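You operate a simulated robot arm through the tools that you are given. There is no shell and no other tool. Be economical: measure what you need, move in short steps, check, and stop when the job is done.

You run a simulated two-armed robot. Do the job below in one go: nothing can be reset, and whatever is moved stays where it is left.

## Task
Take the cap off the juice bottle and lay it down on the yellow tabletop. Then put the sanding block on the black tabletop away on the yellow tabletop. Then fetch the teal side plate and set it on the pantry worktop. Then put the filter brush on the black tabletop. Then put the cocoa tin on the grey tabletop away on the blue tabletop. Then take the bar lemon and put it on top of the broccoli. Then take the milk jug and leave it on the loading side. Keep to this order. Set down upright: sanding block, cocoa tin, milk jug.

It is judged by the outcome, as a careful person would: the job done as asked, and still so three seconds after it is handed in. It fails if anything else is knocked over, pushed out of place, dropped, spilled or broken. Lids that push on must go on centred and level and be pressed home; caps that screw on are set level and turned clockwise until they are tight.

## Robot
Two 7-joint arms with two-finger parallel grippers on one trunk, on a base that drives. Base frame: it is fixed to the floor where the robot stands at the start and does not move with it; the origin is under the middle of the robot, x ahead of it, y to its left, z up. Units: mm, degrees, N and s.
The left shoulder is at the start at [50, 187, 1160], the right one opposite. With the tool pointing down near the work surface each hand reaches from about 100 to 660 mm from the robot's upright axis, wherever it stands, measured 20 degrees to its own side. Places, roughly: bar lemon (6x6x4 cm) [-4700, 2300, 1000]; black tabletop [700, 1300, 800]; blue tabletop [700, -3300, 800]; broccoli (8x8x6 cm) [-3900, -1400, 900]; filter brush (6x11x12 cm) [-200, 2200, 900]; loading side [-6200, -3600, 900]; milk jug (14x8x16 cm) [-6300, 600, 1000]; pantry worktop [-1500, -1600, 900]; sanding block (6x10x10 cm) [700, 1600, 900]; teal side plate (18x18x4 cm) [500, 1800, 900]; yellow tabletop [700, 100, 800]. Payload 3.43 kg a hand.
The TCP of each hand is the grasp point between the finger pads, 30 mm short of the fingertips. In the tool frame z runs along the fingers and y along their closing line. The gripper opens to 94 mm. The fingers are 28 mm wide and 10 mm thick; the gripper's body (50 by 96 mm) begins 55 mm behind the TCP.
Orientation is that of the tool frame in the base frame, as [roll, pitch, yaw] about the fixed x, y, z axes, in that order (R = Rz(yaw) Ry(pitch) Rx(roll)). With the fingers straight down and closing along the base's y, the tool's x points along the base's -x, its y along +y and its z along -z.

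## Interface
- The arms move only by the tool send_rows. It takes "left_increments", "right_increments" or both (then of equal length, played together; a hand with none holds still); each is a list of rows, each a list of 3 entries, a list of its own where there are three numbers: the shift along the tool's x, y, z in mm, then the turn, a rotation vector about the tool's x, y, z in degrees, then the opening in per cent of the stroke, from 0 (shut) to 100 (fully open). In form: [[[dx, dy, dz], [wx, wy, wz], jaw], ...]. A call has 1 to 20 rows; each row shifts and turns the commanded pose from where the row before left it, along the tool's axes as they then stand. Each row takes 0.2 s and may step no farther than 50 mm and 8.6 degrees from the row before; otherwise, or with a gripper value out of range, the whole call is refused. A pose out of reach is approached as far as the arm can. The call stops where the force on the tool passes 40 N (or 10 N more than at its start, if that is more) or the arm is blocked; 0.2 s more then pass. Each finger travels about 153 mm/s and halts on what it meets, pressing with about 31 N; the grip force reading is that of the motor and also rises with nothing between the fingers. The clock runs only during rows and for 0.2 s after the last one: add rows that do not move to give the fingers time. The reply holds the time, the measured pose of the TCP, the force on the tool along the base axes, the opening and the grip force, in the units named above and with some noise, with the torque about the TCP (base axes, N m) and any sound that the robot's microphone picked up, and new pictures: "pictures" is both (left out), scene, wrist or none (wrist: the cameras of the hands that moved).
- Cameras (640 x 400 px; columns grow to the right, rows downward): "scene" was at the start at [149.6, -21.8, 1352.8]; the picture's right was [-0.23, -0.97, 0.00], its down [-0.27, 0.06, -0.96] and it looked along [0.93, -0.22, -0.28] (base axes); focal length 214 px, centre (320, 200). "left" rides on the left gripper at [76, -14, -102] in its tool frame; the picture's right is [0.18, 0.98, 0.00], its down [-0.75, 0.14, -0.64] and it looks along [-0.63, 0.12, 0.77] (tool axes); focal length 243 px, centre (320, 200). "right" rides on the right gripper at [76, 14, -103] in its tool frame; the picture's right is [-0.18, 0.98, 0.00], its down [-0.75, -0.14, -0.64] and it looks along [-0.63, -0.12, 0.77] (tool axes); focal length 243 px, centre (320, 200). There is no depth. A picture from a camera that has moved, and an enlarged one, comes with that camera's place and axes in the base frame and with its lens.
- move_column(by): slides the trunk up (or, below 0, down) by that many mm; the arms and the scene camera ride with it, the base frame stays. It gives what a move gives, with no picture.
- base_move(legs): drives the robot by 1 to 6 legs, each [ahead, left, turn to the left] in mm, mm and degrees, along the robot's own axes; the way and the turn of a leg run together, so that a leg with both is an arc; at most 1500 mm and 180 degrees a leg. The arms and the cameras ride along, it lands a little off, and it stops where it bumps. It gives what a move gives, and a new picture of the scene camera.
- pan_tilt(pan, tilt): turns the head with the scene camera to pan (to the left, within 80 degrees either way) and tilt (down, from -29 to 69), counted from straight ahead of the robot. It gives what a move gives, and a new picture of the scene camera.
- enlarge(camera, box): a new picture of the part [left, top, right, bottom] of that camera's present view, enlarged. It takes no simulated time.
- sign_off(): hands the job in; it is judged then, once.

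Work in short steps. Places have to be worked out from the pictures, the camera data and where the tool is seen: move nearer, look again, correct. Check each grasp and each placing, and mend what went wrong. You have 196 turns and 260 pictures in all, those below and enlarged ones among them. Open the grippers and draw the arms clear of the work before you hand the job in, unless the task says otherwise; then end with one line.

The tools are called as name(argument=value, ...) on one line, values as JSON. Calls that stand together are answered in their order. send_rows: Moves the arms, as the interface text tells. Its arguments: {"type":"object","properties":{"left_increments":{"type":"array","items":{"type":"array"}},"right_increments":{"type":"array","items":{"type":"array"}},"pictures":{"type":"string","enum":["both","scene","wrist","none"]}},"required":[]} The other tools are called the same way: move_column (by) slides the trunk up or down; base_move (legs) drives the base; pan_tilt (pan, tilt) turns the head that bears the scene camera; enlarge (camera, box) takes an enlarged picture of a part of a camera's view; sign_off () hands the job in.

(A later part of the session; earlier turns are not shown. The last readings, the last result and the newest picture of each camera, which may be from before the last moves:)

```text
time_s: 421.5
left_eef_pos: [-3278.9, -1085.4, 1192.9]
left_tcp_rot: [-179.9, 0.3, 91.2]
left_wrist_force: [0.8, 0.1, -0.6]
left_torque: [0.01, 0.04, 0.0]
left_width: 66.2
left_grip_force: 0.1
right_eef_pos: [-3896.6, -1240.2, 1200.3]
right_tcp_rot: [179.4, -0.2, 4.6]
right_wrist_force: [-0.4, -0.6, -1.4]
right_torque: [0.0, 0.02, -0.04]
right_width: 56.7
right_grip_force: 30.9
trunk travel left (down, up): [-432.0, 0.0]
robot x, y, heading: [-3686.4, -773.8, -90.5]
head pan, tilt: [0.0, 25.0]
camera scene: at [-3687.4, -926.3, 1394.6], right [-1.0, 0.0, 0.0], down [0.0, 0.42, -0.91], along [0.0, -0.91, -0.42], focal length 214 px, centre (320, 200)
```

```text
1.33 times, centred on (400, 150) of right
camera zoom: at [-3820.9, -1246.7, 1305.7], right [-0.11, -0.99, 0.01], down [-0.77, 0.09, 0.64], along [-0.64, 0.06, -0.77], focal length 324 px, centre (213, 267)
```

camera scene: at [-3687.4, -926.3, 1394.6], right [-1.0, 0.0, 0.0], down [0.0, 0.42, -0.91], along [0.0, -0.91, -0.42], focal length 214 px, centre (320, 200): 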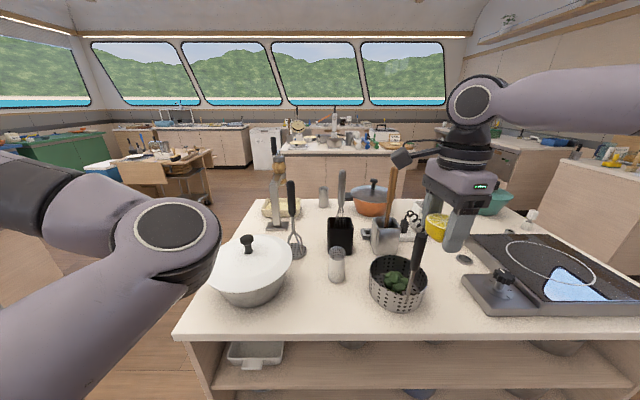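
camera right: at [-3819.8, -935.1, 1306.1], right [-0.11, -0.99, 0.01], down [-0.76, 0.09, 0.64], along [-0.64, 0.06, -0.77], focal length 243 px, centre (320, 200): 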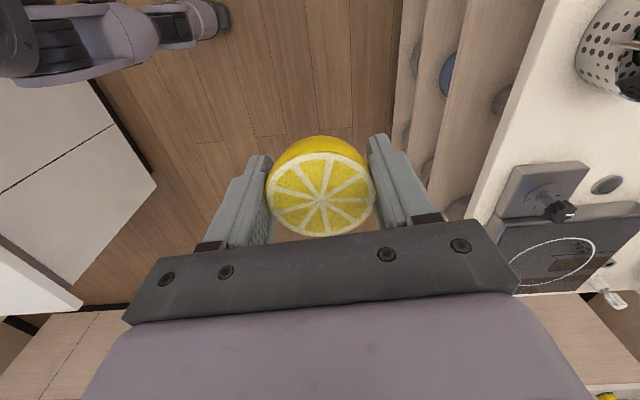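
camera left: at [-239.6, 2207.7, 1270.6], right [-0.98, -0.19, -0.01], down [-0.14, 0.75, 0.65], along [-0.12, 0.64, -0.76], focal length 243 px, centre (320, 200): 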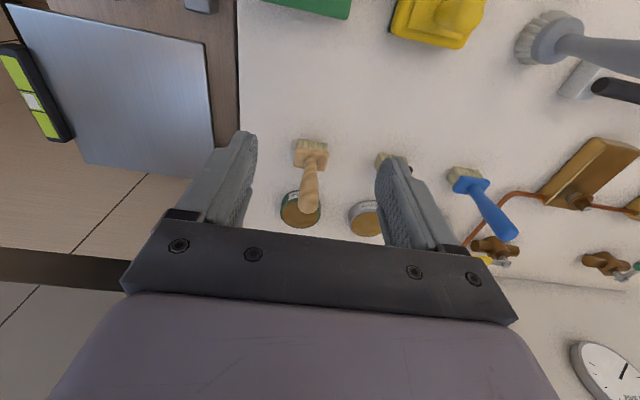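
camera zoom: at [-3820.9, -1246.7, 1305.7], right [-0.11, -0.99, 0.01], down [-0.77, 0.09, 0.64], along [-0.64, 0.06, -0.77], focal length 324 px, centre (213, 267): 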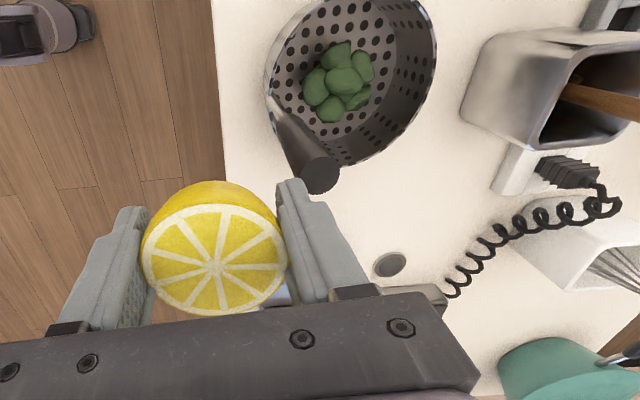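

Handle top ≈(-3894, -1293, 1150); broccoli ≈(-3903, -1372), top ≈938. Raise a little, square the yaw, and pull the left hand clear before driving over.

send_rows(right_increments=[[[0, 0, -10], [0, 0, 4.5], 45], [[0, 0, -10], [0, 0, 0], 45], [[0, 0, 0], [0, 0, 0], 45], [[0, 0, 0], [0, 0, 0], 45]], left_increments=[[[30, 30, 0], [0, 0, 0], 70], [[30, 30, 0], [0, 0, 0], 70], [[30, 30, 0], [0, 0, 0], 70], [[30, 20, 0], [0, 0, 0], 70]], pictures="none")

base_move(legs=[[139, 0, 0.5]])

enlarge(camera="right", box=[80, 0, 560, 300])

```text
time_s: 422.5
left_eef_pos: [-3171.6, -960.3, 1192.5]
left_tcp_rot: [-179.9, 0.3, 91.2]
left_wrist_force: [0.5, -0.4, 1.1]
left_torque: [-0.02, -0.02, 0.03]
left_width: 65.9
left_grip_force: 0.1
right_eef_pos: [-3895.9, -1239.1, 1221.0]
right_tcp_rot: [179.5, -0.2, 0.0]
right_wrist_force: [0.7, 0.1, -1.0]
right_torque: [-0.03, -0.01, -0.01]
right_width: 56.5
right_grip_force: 30.1
trunk travel left (down, up): [-432.0, 0.0]
robot x, y, heading: [-3687.2, -773.3, -90.3]
head pan, tilt: [0.0, 25.0]
```

```text
time_s: 423.8
left_eef_pos: [-3171.3, -1094.2, 1192.7]
left_tcp_rot: [-180.0, 0.2, 91.6]
left_wrist_force: [-0.5, 0.2, 0.3]
left_torque: [0.04, 0.03, -0.02]
left_width: 65.8
left_grip_force: 0.0
right_eef_pos: [-3894.0, -1377.1, 1219.4]
right_tcp_rot: [179.5, -0.3, 0.4]
right_wrist_force: [0.3, -1.6, -1.1]
right_torque: [0.08, -0.03, -0.01]
right_width: 56.7
right_grip_force: 30.8
trunk travel left (down, up): [-432.0, 0.0]
robot x, y, heading: [-3687.6, -911.1, -89.8]
head pan, tilt: [0.0, 25.0]
camera scene: at [-3686.4, -1062.5, 1394.6], right [-1.0, 0.0, 0.0], down [0.0, 0.42, -0.91], along [0.0, -0.91, -0.42], focal length 214 px, centre (320, 200)
```

scene: 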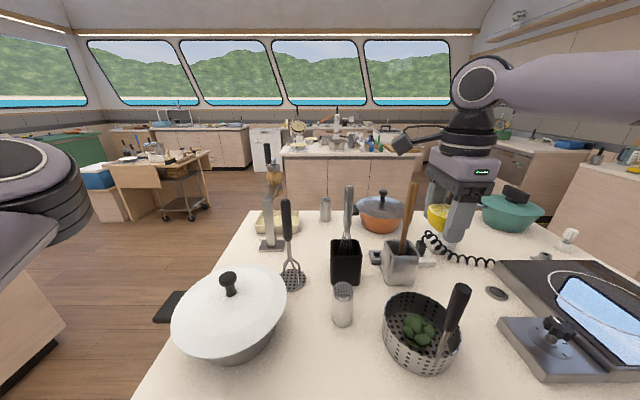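

```text
1.33 times, centred on (320, 150) of right
camera zoom: at [-3818.3, -1390.4, 1324.9], right [-0.18, -0.98, 0.01], down [-0.76, 0.14, 0.64], along [-0.63, 0.11, -0.77], focal length 324 px, centre (320, 267)
```

zoom: 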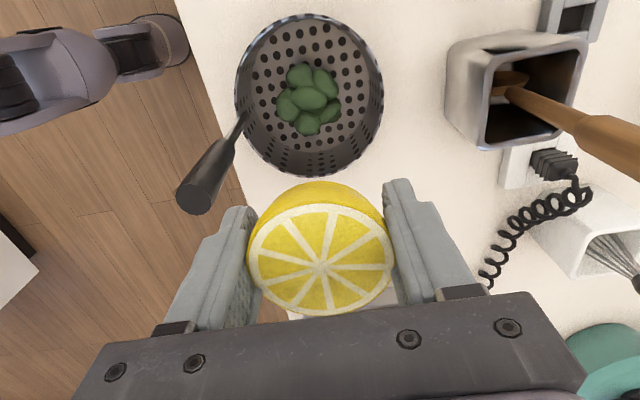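

Hand is above: lemon offset is ~10 mm from broccoli centre, ~20 mm clear of the handle. Nudge 6 mm and lower with the trunk 190.

send_rows(right_increments=[[[-6, -3, 0], [0, 0, 0], 45], [[0, 0, 0], [0, 0, 0], 45]], pictures="none")

move_column(by=-185)

enlarge(camera="scene", box=[340, 130, 540, 290])

enlarge(camera="right", box=[80, 0, 560, 300])

```text
time_s: 424.4
left_eef_pos: [-3169.6, -1094.1, 1193.3]
left_tcp_rot: [-179.9, 0.4, 91.7]
left_wrist_force: [-0.2, 0.1, 0.6]
left_torque: [-0.01, 0.01, -0.01]
left_width: 65.8
left_grip_force: 0.0
right_eef_pos: [-3898.9, -1373.6, 1219.5]
right_tcp_rot: [179.4, -0.2, 0.4]
right_wrist_force: [0.6, -0.4, -0.5]
right_torque: [-0.03, -0.01, -0.01]
right_width: 56.8
right_grip_force: 30.7
trunk travel left (down, up): [-432.0, 0.0]
robot x, y, heading: [-3687.1, -911.7, -90.0]
head pan, tilt: [0.0, 25.0]
```

```text
time_s: 426.4
left_eef_pos: [-3170.8, -1094.0, 1008.9]
left_tcp_rot: [-179.9, 0.3, 91.6]
left_wrist_force: [0.1, 0.6, -0.2]
left_torque: [-0.02, -0.01, 0.02]
left_width: 65.7
left_grip_force: 0.1
right_eef_pos: [-3899.6, -1374.6, 1035.5]
right_tcp_rot: [179.4, -0.3, 0.3]
right_wrist_force: [-0.5, 0.0, -0.3]
right_torque: [-0.02, 0.0, -0.01]
right_width: 56.8
right_grip_force: 31.2
trunk travel left (down, up): [-247.0, 185.0]
robot x, y, heading: [-3689.3, -911.1, -89.9]
head pan, tilt: [0.0, 25.0]
```

```text
2.50 times, centred on (440, 210) of scene
camera zoom: at [-3686.4, -1061.4, 1209.8], right [-1.0, 0.0, 0.0], down [0.0, 0.42, -0.91], along [0.0, -0.91, -0.42], focal length 536 px, centre (20, 175)
```

zoom: 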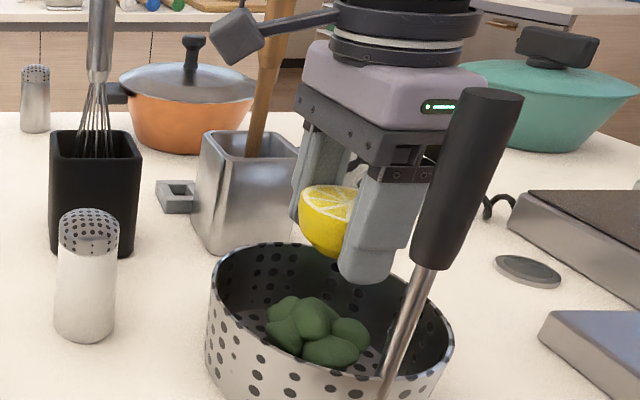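

```text
1.33 times, centred on (320, 150) of right
camera zoom: at [-3824.2, -1386.9, 1140.8], right [-0.18, -0.98, 0.01], down [-0.76, 0.14, 0.64], along [-0.63, 0.11, -0.77], focal length 324 px, centre (320, 267)
```

zoom: 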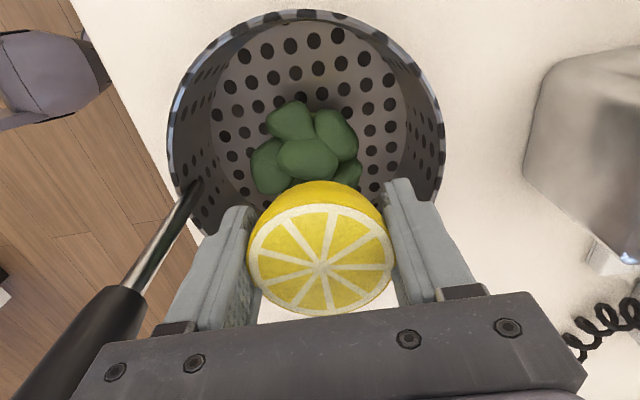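

Broccoli top is ≈950; lemon bottom now ≈1002. Lower 38 more and then feel for contact.

move_column(by=-38)

send_rows(right_increments=[[[0, 0, 2.5], [0, 0, 0], 45], [[0, 0, 2.5], [0, 0, 0], 45], [[0, 0, 0], [0, 0, 0], 45]], pictures="none")

enlarge(camera="scene", box=[380, 130, 520, 270])

```text
time_s: 427.3
left_eef_pos: [-3171.4, -1094.5, 969.9]
left_tcp_rot: [-179.9, 0.3, 91.6]
left_wrist_force: [-0.4, 0.0, 0.0]
left_torque: [0.03, -0.02, 0.0]
left_width: 65.6
left_grip_force: 0.2
right_eef_pos: [-3899.6, -1373.4, 998.1]
right_tcp_rot: [179.3, -0.3, 0.4]
right_wrist_force: [0.7, 0.0, -0.1]
right_torque: [-0.01, 0.0, -0.04]
right_width: 56.7
right_grip_force: 31.5
trunk travel left (down, up): [-209.0, 223.0]
robot x, y, heading: [-3688.2, -911.6, -90.0]
head pan, tilt: [0.0, 25.0]
```

```text
time_s: 428.1
left_eef_pos: [-3170.4, -1093.2, 970.1]
left_tcp_rot: [-179.8, 0.3, 91.6]
left_wrist_force: [-0.5, 0.0, 0.7]
left_torque: [0.0, -0.02, 0.02]
left_width: 65.9
left_grip_force: 0.1
right_eef_pos: [-3900.1, -1375.2, 993.5]
right_tcp_rot: [179.3, -0.4, 0.4]
right_wrist_force: [-1.5, -1.9, 3.5]
right_torque: [0.0, 0.09, 0.02]
right_width: 56.7
right_grip_force: 31.3
trunk travel left (down, up): [-209.0, 223.0]
robot x, y, heading: [-3689.1, -910.3, -89.7]
head pan, tilt: [0.0, 25.0]
```

```text
2.86 times, centred on (450, 200) of scene
camera zoom: at [-3686.5, -1061.3, 1171.8], right [-1.0, 0.0, 0.0], down [0.0, 0.42, -0.91], along [0.0, -0.91, -0.42], focal length 613 px, centre (-51, 200)
```

zoom: 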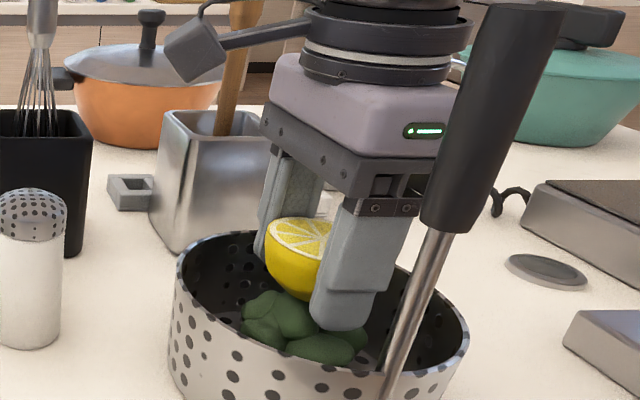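

Light contact (3.5 N) on the broccoli. Press 1 mm, open slowly and check before lifting.

send_rows(right_increments=[[[0, 0, 1], [0, 0, 0], 45], [[0, 0, 0], [0, 0, 0], 64], [[0, 0, 0], [0, 0, 0], 68], [[0, 0, 0], [0, 0, 0], 74], [[0, 0, 0], [0, 0, 0], 74]], pictures="wrist")

enlarge(camera="scene", box=[380, 130, 520, 270])

```text
time_s: 429.3
left_eef_pos: [-3171.4, -1094.2, 969.7]
left_tcp_rot: [-179.8, 0.3, 91.7]
left_wrist_force: [-0.1, 1.0, -0.3]
left_torque: [-0.01, -0.02, -0.01]
left_width: 65.7
left_grip_force: 0.1
right_eef_pos: [-3899.2, -1374.5, 990.8]
right_tcp_rot: [179.4, -0.2, 0.4]
right_wrist_force: [0.7, -0.3, 0.8]
right_torque: [0.02, 0.0, 0.01]
right_width: 69.4
right_grip_force: 0.1
trunk travel left (down, up): [-209.0, 223.0]
robot x, y, heading: [-3689.8, -911.7, -90.0]
head pan, tilt: [0.0, 25.0]
camera right: at [-3824.3, -1387.7, 1096.4], right [-0.18, -0.98, 0.01], down [-0.76, 0.14, 0.64], along [-0.63, 0.11, -0.77], focal length 243 px, centre (320, 200)
```

right: 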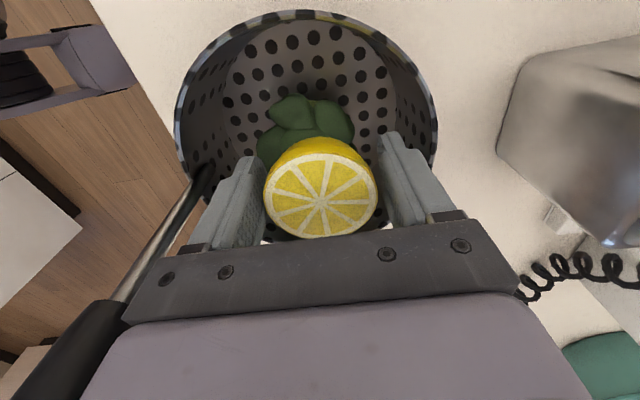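

```text
2.86 times, centred on (450, 200) of scene
camera zoom: at [-3686.4, -1061.5, 1171.7], right [-1.0, 0.0, 0.0], down [0.0, 0.42, -0.91], along [0.0, -0.91, -0.42], focal length 613 px, centre (-51, 200)
```

zoom: 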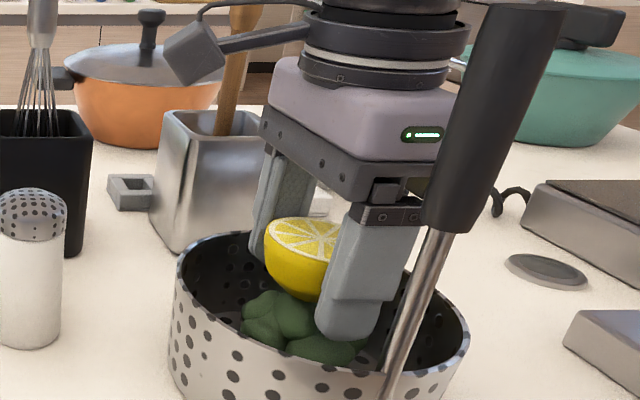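

Lemon stays level on the broccoli. Lift straight up by the trunk and check again.

move_column(by=223)

enlarge(camera="right", box=[160, 0, 480, 240])

```text
time_s: 431.6
left_eef_pos: [-3171.9, -1094.8, 1193.4]
left_tcp_rot: [-179.9, 0.3, 91.6]
left_wrist_force: [0.5, 0.2, 0.0]
left_torque: [-0.02, 0.0, 0.01]
left_width: 65.8
left_grip_force: 0.0
right_eef_pos: [-3900.5, -1375.3, 1213.6]
right_tcp_rot: [179.5, -0.4, 0.4]
right_wrist_force: [0.5, 0.7, 0.0]
right_torque: [0.01, 0.0, 0.01]
right_width: 69.6
right_grip_force: 0.0
trunk travel left (down, up): [-432.0, 0.0]
robot x, y, heading: [-3684.7, -910.8, -90.2]
head pan, tilt: [0.0, 25.0]
```

```text
1.67 times, centred on (320, 120) of right
camera zoom: at [-3824.3, -1387.8, 1319.3], right [-0.18, -0.98, 0.01], down [-0.76, 0.14, 0.64], along [-0.63, 0.11, -0.77], focal length 404 px, centre (320, 333)
```

zoom: 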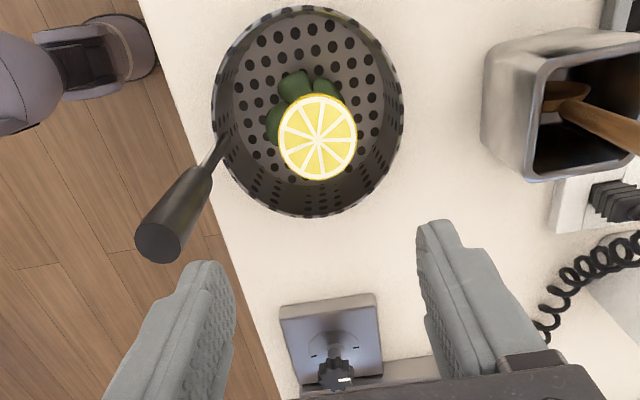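

Lemon is resting on the broccoli. Back out, turn west and drive toward the milk jug; look there.

base_move(legs=[[-470, 0, 0], [0, 0, -90], [1350, 0, 0]])

pan_tilt(pan=-40, tilt=12)

```text
time_s: 444.6
left_eef_pos: [-5218.2, -942.8, 1192.4]
left_tcp_rot: [-179.9, 0.3, 0.6]
left_wrist_force: [-0.2, -1.2, 0.2]
left_torque: [0.02, -0.01, 0.0]
left_width: 65.6
left_grip_force: 0.1
right_eef_pos: [-5486.7, -209.4, 1214.1]
right_tcp_rot: [179.3, -0.3, -90.5]
right_wrist_force: [0.2, 0.3, 0.3]
right_torque: [0.01, 0.02, 0.04]
right_width: 69.5
right_grip_force: 0.0
trunk travel left (down, up): [-432.0, 0.0]
robot x, y, heading: [-5027.8, -432.0, 179.3]
head pan, tilt: [0.0, 25.0]
camera scene: at [-5177.2, -428.2, 1394.7], right [0.01, 1.0, 0.0], down [0.42, -0.01, -0.91], along [-0.91, 0.01, -0.42], focal length 214 px, centre (320, 200)
```

scene: 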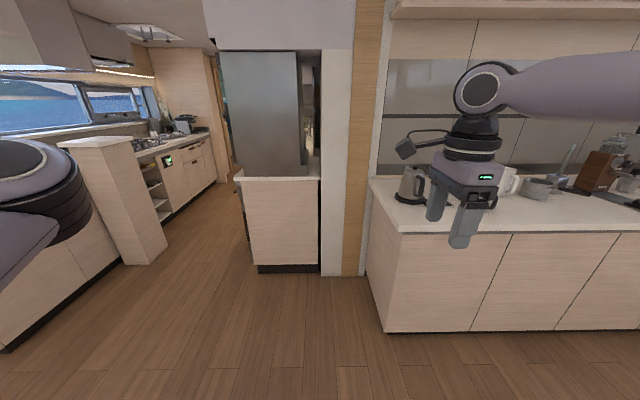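

```text
time_s: 445.6
left_eef_pos: [-5219.0, -942.8, 1194.4]
left_tcp_rot: [-179.9, 0.3, 0.6]
left_wrist_force: [0.6, -0.1, 0.2]
left_torque: [0.0, -0.01, 0.0]
left_width: 65.9
left_grip_force: 0.0
right_eef_pos: [-5487.3, -209.8, 1215.9]
right_tcp_rot: [179.4, -0.2, -90.6]
right_wrist_force: [0.7, -0.5, 0.2]
right_torque: [0.0, 0.01, 0.01]
right_width: 69.5
right_grip_force: 0.0
trunk travel left (down, up): [-432.0, 0.0]
robot x, y, heading: [-5029.2, -432.9, 179.2]
head pan, tilt: [-40.0, 12.0]
camera scene: at [-5155.5, -368.7, 1415.8], right [0.65, 0.76, 0.0], down [0.16, -0.14, -0.98], along [-0.74, 0.64, -0.21], focal length 214 px, centre (320, 200)
```

scene: 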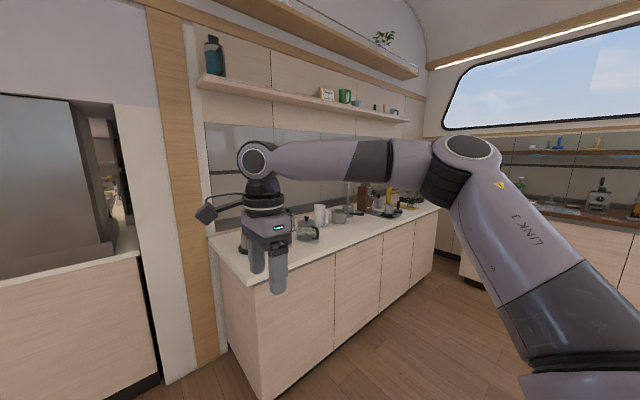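

The cream jug at ≈(-6320, 640) is the milk jug, deep on the west counter. Move in front of it and look closer; restore the right hand's heading.

base_move(legs=[[0, -860, 0.8], [420, 0, 0]])

send_rows(right_increments=[[[0, 0, 0], [0, 0, -8.5], 100], [[0, 0, 0], [0, 0, -8.5], 100], [[0, 0, 0], [0, 0, -8.5], 100], [[0, 0, 0], [0, 0, -8.5], 100], [[0, 0, 0], [0, 0, -8.5], 100], [[0, 0, 0], [0, 0, -8.5], 100], [[0, 0, 0], [0, 0, -8.5], 100], [[0, 0, 0], [0, 0, -8.5], 100], [[0, 0, 0], [0, 0, -8.5], 100], [[0, 0, 0], [0, 0, -8.5], 100]], pictures="none")

pan_tilt(pan=-8, tilt=28)

```text
time_s: 452.5
left_eef_pos: [-5641.3, -76.2, 1193.6]
left_tcp_rot: [-179.8, 0.2, 1.0]
left_wrist_force: [-0.1, 0.0, 0.5]
left_torque: [-0.02, -0.05, 0.01]
left_width: 65.9
left_grip_force: 0.0
right_eef_pos: [-5914.4, 656.0, 1214.5]
right_tcp_rot: [179.4, -0.4, -90.0]
right_wrist_force: [0.3, -0.3, 0.2]
right_torque: [0.01, -0.02, 0.0]
right_width: 69.6
right_grip_force: 0.0
trunk travel left (down, up): [-432.0, 0.0]
robot x, y, heading: [-5456.6, 439.7, 179.6]
head pan, tilt: [-40.0, 12.0]
camera scene: at [-5582.2, 499.3, 1415.8], right [0.65, 0.76, 0.0], down [0.16, -0.13, -0.98], along [-0.75, 0.63, -0.21], focal length 214 px, centre (320, 200)
```

scene: 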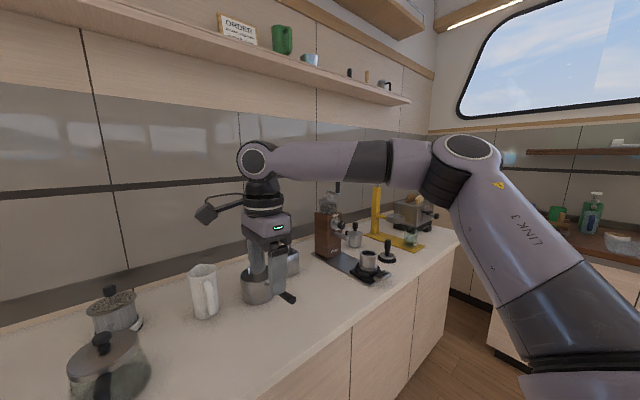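

```text
time_s: 454.7
left_eef_pos: [-5639.2, -76.4, 1193.0]
left_tcp_rot: [-179.8, 0.2, 1.0]
left_wrist_force: [-0.4, -0.6, -0.1]
left_torque: [0.03, 0.0, -0.02]
left_width: 65.7
left_grip_force: 0.1
right_eef_pos: [-5915.4, 654.4, 1214.9]
right_tcp_rot: [179.7, 0.6, -4.9]
right_wrist_force: [-1.0, 0.3, -0.1]
right_torque: [0.02, -0.02, 0.04]
right_width: 94.1
right_grip_force: 0.0
trunk travel left (down, up): [-432.0, 0.0]
robot x, y, heading: [-5453.3, 440.9, 179.8]
head pan, tilt: [-40.0, 12.0]
```

```text
time_s: 455.6
left_eef_pos: [-5641.1, -75.2, 1193.1]
left_tcp_rot: [-179.9, 0.3, 1.0]
left_wrist_force: [0.1, 0.1, -0.4]
left_torque: [0.0, -0.03, -0.04]
left_width: 65.8
left_grip_force: 0.1
right_eef_pos: [-5912.9, 656.4, 1214.5]
right_tcp_rot: [179.6, 0.6, -5.2]
right_wrist_force: [0.7, -0.3, 0.0]
right_torque: [-0.02, -0.01, -0.03]
right_width: 93.9
right_grip_force: 0.1
trunk travel left (down, up): [-432.0, 0.0]
robot x, y, heading: [-5449.4, 437.1, 179.5]
head pan, tilt: [-8.0, 28.0]
camera scene: at [-5600.9, 452.3, 1390.0], right [0.15, 0.99, 0.0], down [0.46, -0.07, -0.88], along [-0.87, 0.13, -0.47], focal length 214 px, centre (320, 200)
```

scene: 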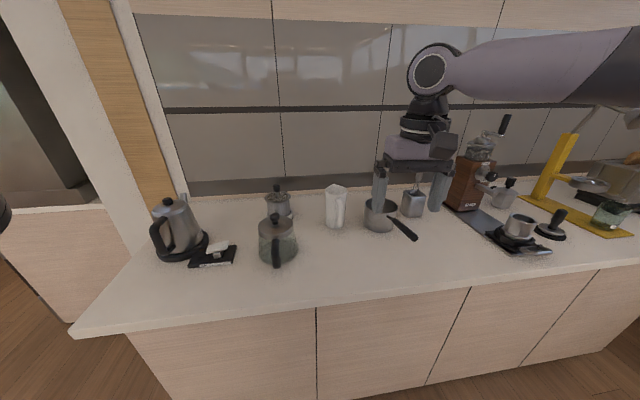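

enlarge(camera="scene", box=[250, 160, 430, 280])

```text
3.33 times, centred on (340, 220) of scene
camera zoom: at [-5600.9, 452.3, 1390.0], right [0.15, 0.99, 0.0], down [0.46, -0.07, -0.88], along [-0.87, 0.13, -0.47], focal length 715 px, centre (253, 133)
```

zoom: 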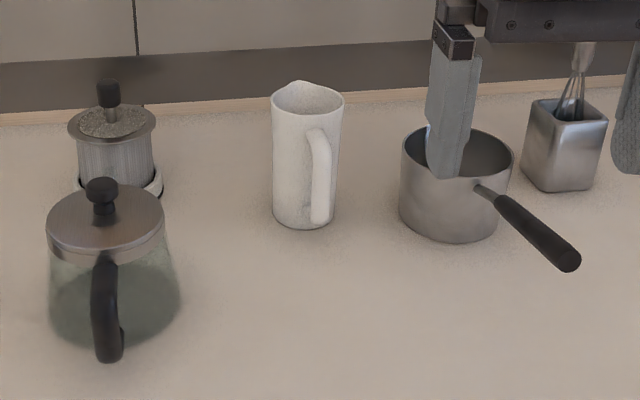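

Handle faces the robot; I'll grip the body near its rim from above with a 20° forward tilt to gain reach. Tilt the hand and drive up to the counter.

send_rows(right_increments=[[[0, 0, 0], [0, -7, -2.5], 100], [[0, 0, 0], [0, -7, -2.5], 100], [[0, 0, 0], [0, -6, 0], 100]], pictures="none")

base_move(legs=[[185, 28, 0.5]])

send_rows(right_increments=[[[-38, 5, 14], [0, 0, 0], 100], [[-38, 5, 14], [0, 0, 0], 100], [[-38, 5, 14], [0, 0, 0], 100], [[-38, 5, 14], [0, 0, 0], 100], [[0, 0, 0], [0, 0, 0], 100]], pictures="wrist")

```text
time_s: 456.4
left_eef_pos: [-5640.5, -75.6, 1192.0]
left_tcp_rot: [-179.9, 0.4, 1.0]
left_wrist_force: [-0.3, -0.2, 0.0]
left_torque: [0.01, -0.02, 0.02]
left_width: 66.1
left_grip_force: 0.0
right_eef_pos: [-5913.4, 656.5, 1215.8]
right_tcp_rot: [-179.6, 20.8, -0.2]
right_wrist_force: [0.3, 0.3, -0.8]
right_torque: [-0.01, -0.02, 0.0]
right_width: 94.0
right_grip_force: 0.0
trunk travel left (down, up): [-432.0, 0.0]
robot x, y, heading: [-5452.1, 437.4, 179.5]
head pan, tilt: [-8.0, 28.0]
```

```text
time_s: 457.9
left_eef_pos: [-5815.0, -105.9, 1193.5]
left_tcp_rot: [-179.9, 0.3, 1.7]
left_wrist_force: [-1.1, 0.2, 0.3]
left_torque: [0.0, -0.05, 0.02]
left_width: 65.9
left_grip_force: 0.1
right_eef_pos: [-6097.0, 624.4, 1213.4]
right_tcp_rot: [-179.5, 20.5, 0.6]
right_wrist_force: [0.2, -0.3, -0.3]
right_torque: [-0.01, -0.03, -0.01]
right_width: 94.0
right_grip_force: 0.0
trunk travel left (down, up): [-432.0, 0.0]
robot x, y, heading: [-5633.1, 410.5, -179.8]
head pan, tilt: [-8.0, 28.0]
camera scene: at [-5781.4, 422.7, 1389.8], right [0.13, 0.99, 0.0], down [0.47, -0.06, -0.88], along [-0.87, 0.12, -0.47], focal length 214 px, centre (320, 200)
```

scene: 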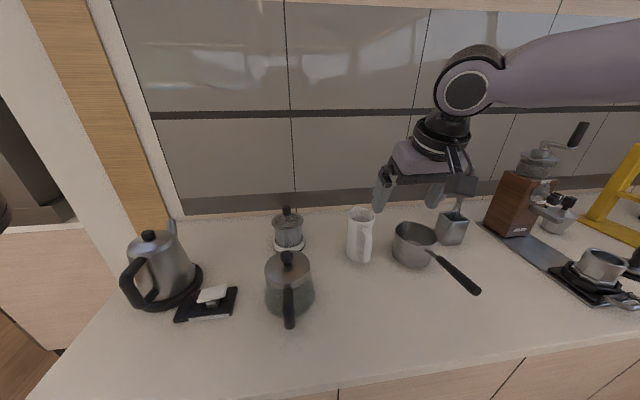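

```text
time_s: 459.1
left_eef_pos: [-5813.0, -106.0, 1194.2]
left_tcp_rot: [-179.9, 0.3, 1.7]
left_wrist_force: [0.2, -0.5, 0.3]
left_torque: [-0.02, 0.02, -0.03]
left_width: 65.7
left_grip_force: 0.0
right_eef_pos: [-6213.7, 638.6, 1203.8]
right_tcp_rot: [-179.7, 20.8, 0.6]
right_wrist_force: [-0.3, -0.1, -0.7]
right_torque: [0.0, 0.03, -0.01]
right_width: 94.0
right_grip_force: 0.1
right hand out of reach, approached as far as the arm can: row 3, 4
trunk travel left (down, up): [-432.0, 0.0]
robot x, y, heading: [-5634.5, 407.4, -179.6]
head pan, tilt: [-8.0, 28.0]
camera right: at [-6107.1, 623.8, 1275.1], right [-0.16, -0.98, 0.06], down [-0.48, 0.13, 0.87], along [-0.86, 0.11, -0.49], focal length 243 px, centre (320, 200)
```

right: 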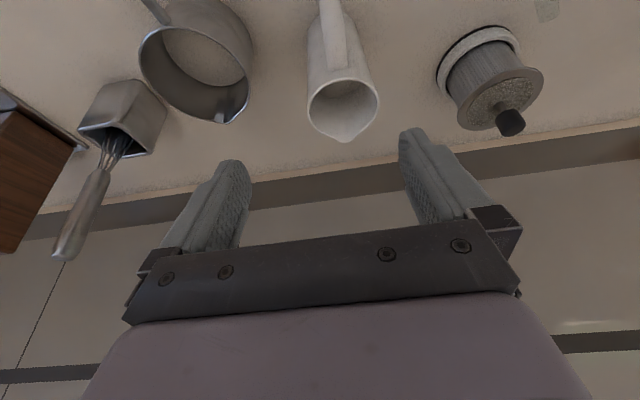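

Jug rim centre ≈(-6279, 616, ~1072). More tilt gives reach: tilt to ~40° and drop lower in front of it.

send_rows(right_increments=[[[0, 0, 0], [0, -6.7, 0], 100], [[0, 0, 0], [0, -6.7, 0], 100], [[0, 0, 0], [0, -6.7, 0], 100], [[14.2, 8, 24.7], [0, 0, 0], 100], [[14.2, 8, 24.7], [0, 0, 0], 100], [[14.2, 8, 24.7], [0, 0, 0], 100], [[0, 0, 0], [0, 0, 0], 100]], pictures="wrist")

```text
time_s: 460.8
left_eef_pos: [-5813.6, -106.6, 1193.3]
left_tcp_rot: [-179.8, 0.3, 1.6]
left_wrist_force: [0.6, -0.2, -0.9]
left_torque: [0.01, 0.01, 0.0]
left_width: 65.5
left_grip_force: 0.1
right_eef_pos: [-6230.0, 612.7, 1118.0]
right_tcp_rot: [-179.6, 40.6, 0.6]
right_wrist_force: [0.3, 0.0, 0.1]
right_torque: [0.01, 0.0, 0.01]
right_width: 93.9
right_grip_force: 0.0
trunk travel left (down, up): [-432.0, 0.0]
robot x, y, heading: [-5630.7, 412.4, -179.7]
head pan, tilt: [-8.0, 28.0]
camera right: at [-6105.7, 600.0, 1148.1], right [-0.13, -0.98, 0.11], down [-0.15, 0.13, 0.98], along [-0.98, 0.11, -0.17], focal length 243 px, centre (320, 200)
```

right: 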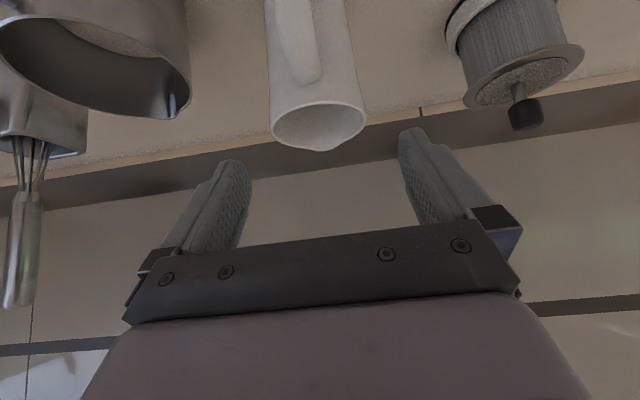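

Triangulated rim centre ≈(-6295, 615.5, 1050). Advance along the fingers halfway and check.

send_rows(right_increments=[[[3.4, -1.2, 28.8], [0, 0, 0], 100], [[3.4, -1.2, 28.8], [0, 0, 0], 100], [[0, 0, 0], [0, 0, 0], 100]], pictures="both")

```text
time_s: 461.6
left_eef_pos: [-5814.4, -105.5, 1192.6]
left_tcp_rot: [-180.0, 0.3, 1.7]
left_wrist_force: [-0.2, -0.1, -0.2]
left_torque: [0.02, -0.02, -0.01]
left_width: 65.9
left_grip_force: 0.0
right_eef_pos: [-6251.9, 625.1, 1073.4]
right_tcp_rot: [-179.6, 40.7, 0.7]
right_wrist_force: [-0.1, 0.5, 0.3]
right_torque: [-0.03, -0.03, -0.01]
right_width: 94.3
right_grip_force: 0.1
right hand out of reach, approached as far as the arm can: row 2
trunk travel left (down, up): [-432.0, 0.0]
robot x, y, heading: [-5630.4, 410.3, -179.4]
head pan, tilt: [-8.0, 28.0]
camera scene: at [-5780.7, 422.7, 1389.9], right [0.13, 0.99, 0.0], down [0.47, -0.06, -0.88], along [-0.87, 0.12, -0.47], focal length 214 px, centre (320, 200)
camera right: at [-6128.7, 613.2, 1104.1], right [-0.13, -0.98, 0.11], down [-0.15, 0.13, 0.98], along [-0.98, 0.11, -0.17], focal length 243 px, centre (320, 200)
```

scene: 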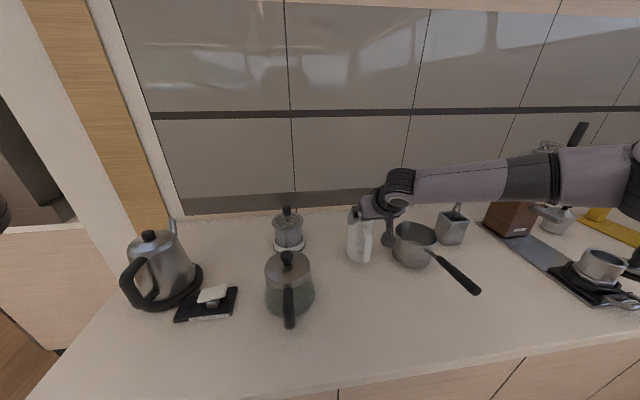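
right: 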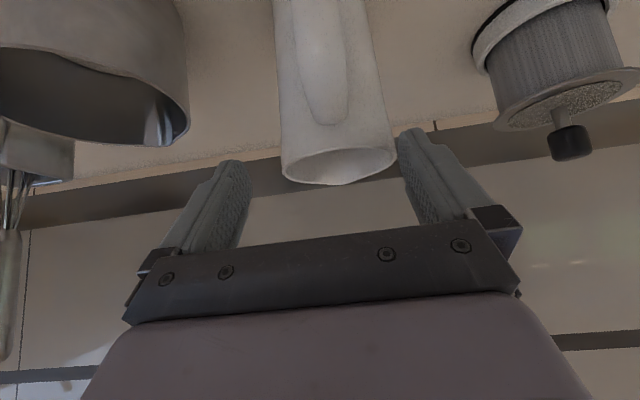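

Need the last bit with base and trunk: base left 10, ahead 22, then check.

base_move(legs=[[0, 10, 0], [22, 0, 0]])

enlarge(camera="right", box=[160, 40, 480, 260])

```text
time_s: 462.7
left_eef_pos: [-5836.8, -115.3, 1192.6]
left_tcp_rot: [-179.9, 0.4, 1.8]
left_wrist_force: [-0.3, 0.1, -0.3]
left_torque: [0.02, -0.04, -0.01]
left_width: 65.7
left_grip_force: 0.0
right_eef_pos: [-6275.5, 617.0, 1072.8]
right_tcp_rot: [-179.6, 40.6, 0.7]
right_wrist_force: [-0.1, 0.0, -0.9]
right_torque: [0.02, -0.02, 0.02]
right_width: 93.9
right_grip_force: 0.0
trunk travel left (down, up): [-432.0, 0.0]
robot x, y, heading: [-5655.8, 398.6, -179.8]
head pan, tilt: [-8.0, 28.0]
camera scene: at [-5803.9, 413.0, 1389.8], right [0.13, 0.99, 0.0], down [0.47, -0.06, -0.88], along [-0.87, 0.12, -0.47], focal length 214 px, centre (320, 200)
```

scene: 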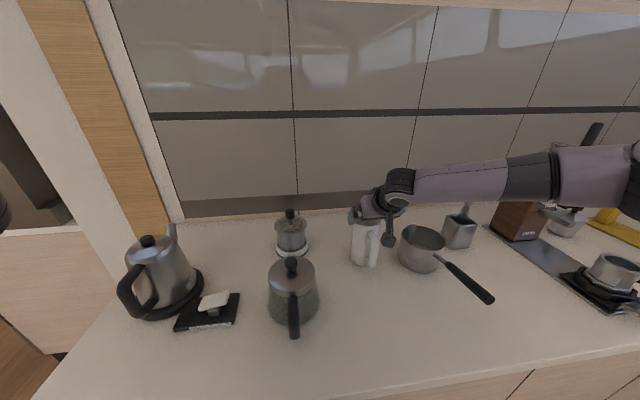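

```text
1.82 times, centred on (320, 150) of right
camera zoom: at [-6151.4, 603.2, 1103.9], right [-0.13, -0.98, 0.11], down [-0.15, 0.13, 0.98], along [-0.98, 0.11, -0.17], focal length 441 px, centre (320, 291)
```

zoom: 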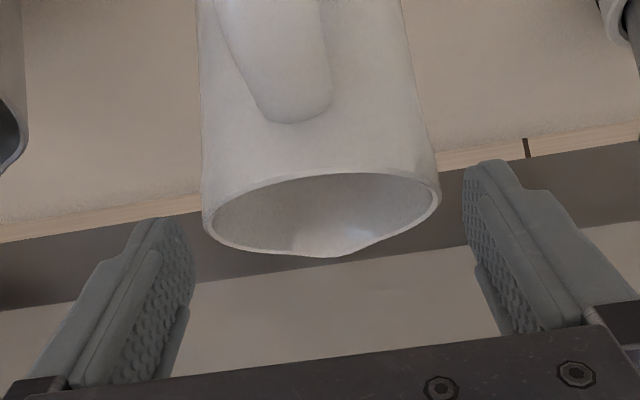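

Centred. Lower the trunk 32 mm so the fingertips overlap ~30 mm of the rim, staying clear of the handle, then close.

move_column(by=-32)

send_rows(right_increments=[[[0, -2, 0], [0, 0, 0], 100], [[0, 0, 0], [0, 0, 0], 85], [[0, 0, 0], [0, 0, 0], 70], [[0, 0, 0], [0, 0, 0], 60], [[0, 0, 0], [0, 0, 0], 60]], pictures="wrist")

```text
time_s: 463.5
left_eef_pos: [-5836.7, -114.8, 1161.1]
left_tcp_rot: [-179.9, 0.3, 1.7]
left_wrist_force: [0.5, -0.2, 0.3]
left_torque: [0.01, 0.01, 0.0]
left_width: 65.8
left_grip_force: 0.0
right_eef_pos: [-6274.4, 616.5, 1042.6]
right_tcp_rot: [-179.6, 40.7, 0.7]
right_wrist_force: [-0.1, 1.0, -0.3]
right_torque: [0.01, -0.02, 0.01]
right_width: 94.0
right_grip_force: 0.2
trunk travel left (down, up): [-400.0, 32.0]
robot x, y, heading: [-5656.4, 400.8, -179.6]
head pan, tilt: [-8.0, 28.0]
```

```text
time_s: 464.7
left_eef_pos: [-5836.4, -114.6, 1161.4]
left_tcp_rot: [-179.9, 0.3, 1.7]
left_wrist_force: [0.3, -0.5, -0.1]
left_torque: [0.03, 0.0, -0.01]
left_width: 65.8
left_grip_force: 0.1
right_eef_pos: [-6275.7, 618.8, 1043.0]
right_tcp_rot: [-179.6, 40.7, 0.8]
right_wrist_force: [0.1, -1.6, -0.1]
right_torque: [-0.03, 0.08, 0.01]
right_width: 75.4
right_grip_force: 31.2
trunk travel left (down, up): [-400.0, 32.0]
robot x, y, heading: [-5653.7, 401.4, -179.7]
head pan, tilt: [-8.0, 28.0]
camera right: at [-6151.1, 604.7, 1073.0], right [-0.13, -0.98, 0.11], down [-0.15, 0.13, 0.98], along [-0.98, 0.11, -0.17], focal length 243 px, centre (320, 200)
```

right: 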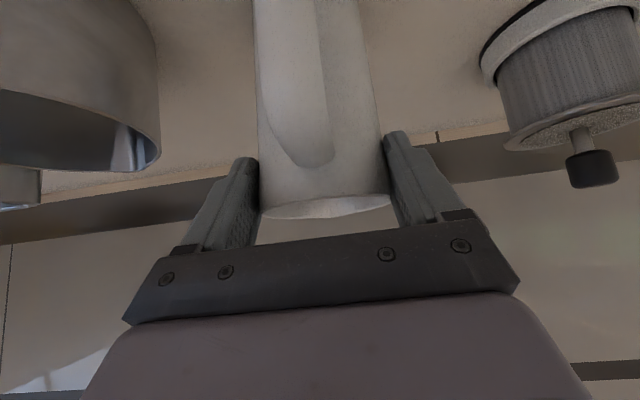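

Gripped. Lift by trunk 32 and check the force/hold.

move_column(by=32)

enlarge(camera="scene", box=[290, 160, 450, 290])

```text
time_s: 465.4
left_eef_pos: [-5835.7, -115.9, 1192.9]
left_tcp_rot: [-179.9, 0.3, 1.7]
left_wrist_force: [-1.0, 0.1, 0.3]
left_torque: [-0.02, 0.02, 0.03]
left_width: 65.8
left_grip_force: 0.0
right_eef_pos: [-6274.8, 618.2, 1074.4]
right_tcp_rot: [-179.5, 40.7, 0.7]
right_wrist_force: [0.2, -0.1, -6.3]
right_torque: [0.02, -0.04, 0.0]
right_width: 75.3
right_grip_force: 30.9
trunk travel left (down, up): [-432.0, 0.0]
robot x, y, heading: [-5652.4, 405.0, -180.0]
head pan, tilt: [-8.0, 28.0]
```

```text
3.08 times, centred on (370, 225) of scene
camera zoom: at [-5803.7, 413.3, 1389.8], right [0.13, 0.99, 0.0], down [0.47, -0.06, -0.88], along [-0.87, 0.12, -0.47], focal length 660 px, centre (166, 123)
```

zoom: 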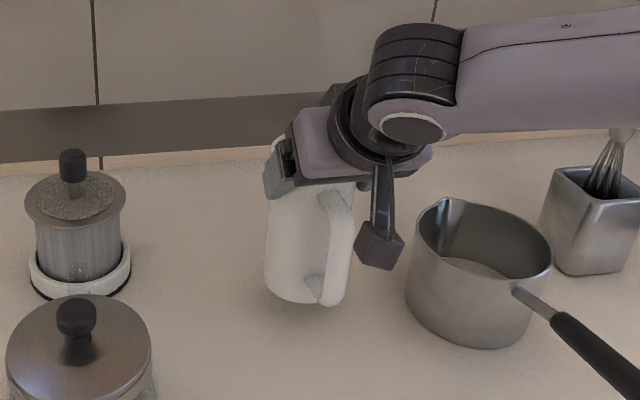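

Jug held upright, 6 N. Back out, strafe south and turn to face -y to find the loading side.

base_move(legs=[[-540, 0, 0], [0, 1000, 0], [0, 0, 90]])

pan_tilt(pan=-15, tilt=12)

```text
time_s: 477.1
left_eef_pos: [-4589.5, -754.5, 1192.0]
left_tcp_rot: [-179.9, 0.3, 92.2]
left_wrist_force: [-0.4, 0.5, -0.2]
left_torque: [0.04, -0.02, -0.02]
left_width: 66.0
left_grip_force: 0.0
right_eef_pos: [-5320.8, -1197.7, 1074.4]
right_tcp_rot: [-179.5, 40.6, 91.2]
right_wrist_force: [-0.1, 0.0, -6.1]
right_torque: [0.04, 0.0, 0.01]
right_width: 75.6
right_grip_force: 31.4
trunk travel left (down, up): [-432.0, 0.0]
robot x, y, heading: [-5106.9, -577.3, -89.5]
head pan, tilt: [-8.0, 28.0]
camera scene: at [-5118.4, -725.1, 1389.8], right [-0.99, 0.13, 0.0], down [0.06, 0.47, -0.88], along [-0.11, -0.88, -0.47], focal length 214 px, centre (320, 200)
```

scene: 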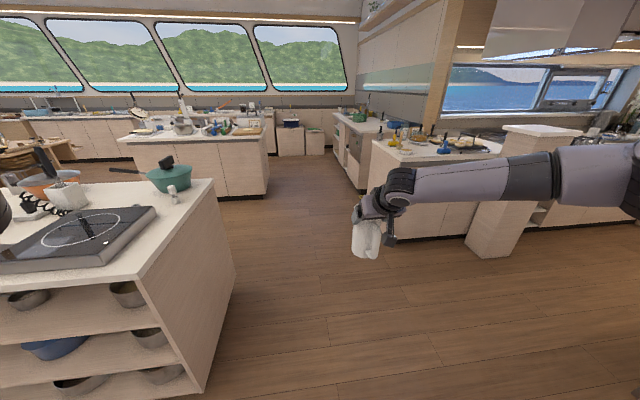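

```text
time_s: 477.9
left_eef_pos: [-4591.1, -754.2, 1193.2]
left_tcp_rot: [-179.9, 0.3, 92.2]
left_wrist_force: [-1.0, -0.4, 0.4]
left_torque: [-0.05, 0.02, 0.03]
left_width: 65.7
left_grip_force: 0.0
right_eef_pos: [-5320.4, -1198.5, 1073.8]
right_tcp_rot: [-179.6, 40.6, 91.3]
right_wrist_force: [-0.5, -0.9, -6.0]
right_torque: [0.05, 0.0, 0.01]
right_width: 75.5
right_grip_force: 31.0
trunk travel left (down, up): [-432.0, 0.0]
robot x, y, heading: [-5107.6, -572.4, -89.4]
head pan, tilt: [-15.0, 12.0]
camera scene: at [-5129.9, -725.0, 1415.7], right [-0.97, 0.25, 0.0], down [0.05, 0.2, -0.98], along [-0.24, -0.95, -0.21], focal length 214 px, centre (320, 200)
```

scene: 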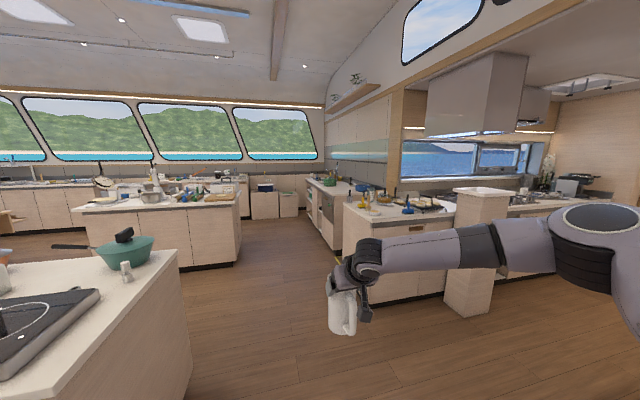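

The counter around (342,192) on the west wall is the loading side. Retract both hands for travel (jug up/back, left arm inward), then drive south.

send_rows(right_increments=[[[0, 0, -20], [0, 0, 0], 60], [[0, 0, -25], [0, 0, 0], 60], [[0, 0, -25], [0, 0, 0], 60], [[0, 0, -25], [0, 0, 0], 60], [[0, 0, -25], [0, 0, 0], 60]], left_increments=[[[0, -40, 0], [0, 0, 0], 66], [[0, -40, 0], [0, 0, 0], 66], [[0, -40, 0], [0, 0, 0], 66], [[0, -40, 0], [0, 0, 0], 66], [[0, -40, 0], [0, 0, 0], 66]], pictures="none")

base_move(legs=[[0, -230, 0], [1500, 0, 0], [700, 0, 0]])

pan_tilt(pan=-35, tilt=18)

```text
time_s: 479.1
left_eef_pos: [-4762.0, -735.3, 1193.6]
left_tcp_rot: [-179.7, 0.5, 92.7]
left_wrist_force: [0.6, 0.0, 0.3]
left_torque: [0.02, 0.02, 0.0]
left_width: 62.1
left_grip_force: 0.0
left hand out of reach, approached as far as the arm can: row 5
right_eef_pos: [-5318.7, -1118.6, 1165.6]
right_tcp_rot: [-179.6, 40.7, 91.1]
right_wrist_force: [-0.4, 0.1, -6.6]
right_torque: [0.03, 0.02, 0.02]
right_width: 75.4
right_grip_force: 31.1
trunk travel left (down, up): [-432.0, 0.0]
robot x, y, heading: [-5104.2, -572.9, -89.3]
head pan, tilt: [-15.0, 12.0]
```

```text
time_s: 491.5
left_eef_pos: [-5016.3, -2985.0, 1194.2]
left_tcp_rot: [-179.9, 0.3, 91.2]
left_wrist_force: [-0.1, -0.5, -0.3]
left_torque: [0.02, -0.01, -0.01]
left_width: 62.1
left_grip_force: 0.0
right_eef_pos: [-5583.6, -3352.9, 1164.7]
right_tcp_rot: [-179.6, 40.6, 89.7]
right_wrist_force: [-0.7, -0.6, -6.6]
right_torque: [0.03, 0.02, 0.02]
right_width: 75.6
right_grip_force: 30.4
trunk travel left (down, up): [-432.0, 0.0]
robot x, y, heading: [-5358.6, -2813.7, -91.1]
head pan, tilt: [-15.0, 12.0]
camera scene: at [-5383.6, -2963.0, 1415.7], right [-0.96, 0.27, 0.0], down [0.06, 0.2, -0.98], along [-0.27, -0.94, -0.21], focal length 214 px, centre (320, 200)
```

scene: 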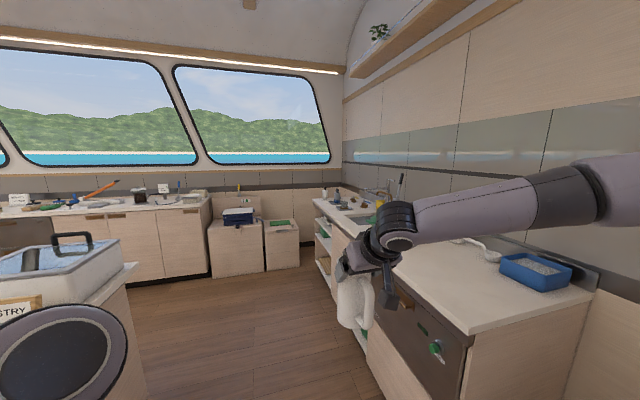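

```text
time_s: 492.3
left_eef_pos: [-5015.4, -2985.0, 1193.5]
left_tcp_rot: [-179.8, 0.4, 91.4]
left_wrist_force: [-0.2, -0.6, -0.7]
left_torque: [0.01, -0.01, 0.0]
left_width: 62.1
left_grip_force: 0.1
right_eef_pos: [-5583.0, -3352.8, 1163.8]
right_tcp_rot: [-179.6, 40.6, 89.7]
right_wrist_force: [-0.1, 0.5, -6.5]
right_torque: [0.04, -0.03, 0.0]
right_width: 75.6
right_grip_force: 30.7
trunk travel left (down, up): [-432.0, 0.0]
robot x, y, heading: [-5358.7, -2814.5, -90.7]
head pan, tilt: [-35.0, 18.0]
camera scene: at [-5412.8, -2948.7, 1406.0], right [-0.81, 0.58, 0.0], down [0.18, 0.25, -0.95], along [-0.56, -0.77, -0.31], focal length 214 px, centre (320, 200)
```

scene: 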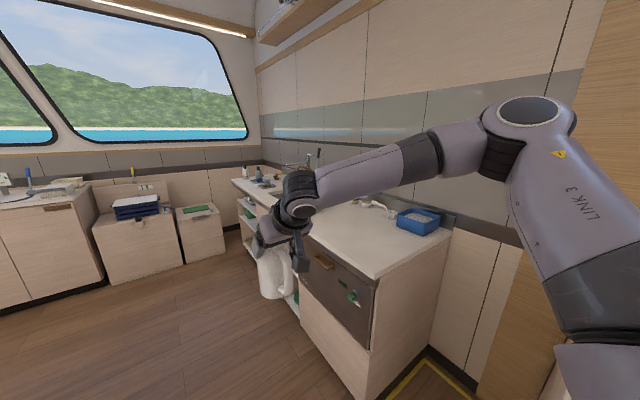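

The white top with the blue tray (corner ≈(-5983,-3337)) is the loading side; front area near (-6130, -3560) is free. Drive past, turn west, and look.

base_move(legs=[[960, 0, 0.7], [0, 0, -90]])

pan_tilt(pan=-20, tilt=25)

```text
time_s: 501.2
left_eef_pos: [-5553.3, -4100.8, 1194.1]
left_tcp_rot: [-179.7, 0.3, -0.7]
left_wrist_force: [-0.7, 0.4, -0.8]
left_torque: [0.02, 0.02, 0.0]
left_width: 62.0
left_grip_force: 0.1
right_eef_pos: [-5901.1, -3520.1, 1164.7]
right_tcp_rot: [-179.6, 40.6, -2.4]
right_wrist_force: [-0.5, 1.4, -5.8]
right_torque: [0.04, -0.06, 0.0]
right_width: 75.6
right_grip_force: 31.1
trunk travel left (down, up): [-432.0, 0.0]
robot x, y, heading: [-5371.6, -3764.0, 177.3]
head pan, tilt: [-35.0, 18.0]
camera scene: at [-5502.8, -3705.4, 1406.0], right [0.61, 0.79, 0.0], down [0.24, -0.19, -0.95], along [-0.75, 0.58, -0.31], focal length 214 px, centre (320, 200)
```

scene: 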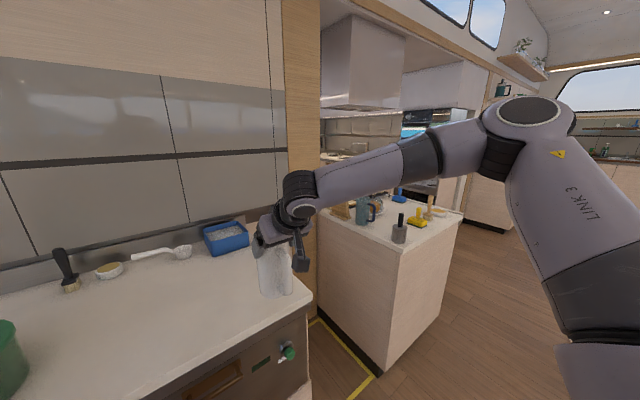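

```text
time_s: 502.0
left_eef_pos: [-5553.6, -4100.9, 1195.5]
left_tcp_rot: [-179.7, 0.3, -0.6]
left_wrist_force: [1.0, -0.6, 0.0]
left_torque: [-0.04, -0.04, 0.01]
left_width: 62.1
left_grip_force: 0.1
right_eef_pos: [-5901.9, -3519.6, 1164.4]
right_tcp_rot: [-179.6, 40.7, -2.4]
right_wrist_force: [0.2, 0.6, -6.9]
right_torque: [-0.01, -0.05, -0.03]
right_width: 75.9
right_grip_force: 31.0
trunk travel left (down, up): [-432.0, 0.0]
robot x, y, heading: [-5366.5, -3767.6, 177.2]
head pan, tilt: [-20.0, 25.0]
camera scene: at [-5514.0, -3726.9, 1394.7], right [0.39, 0.92, 0.0], down [0.39, -0.16, -0.91], along [-0.83, 0.35, -0.42], focal length 214 px, centre (320, 200)
```

scene: 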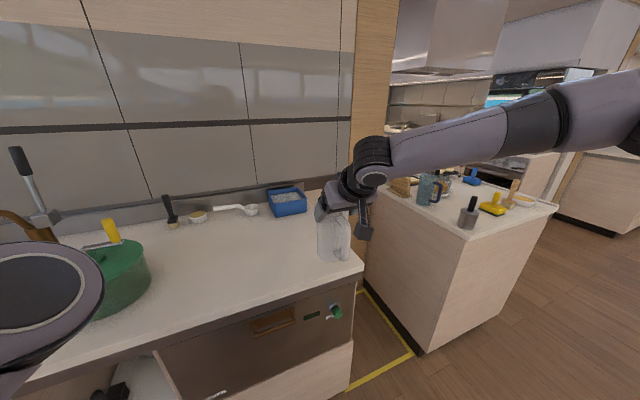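

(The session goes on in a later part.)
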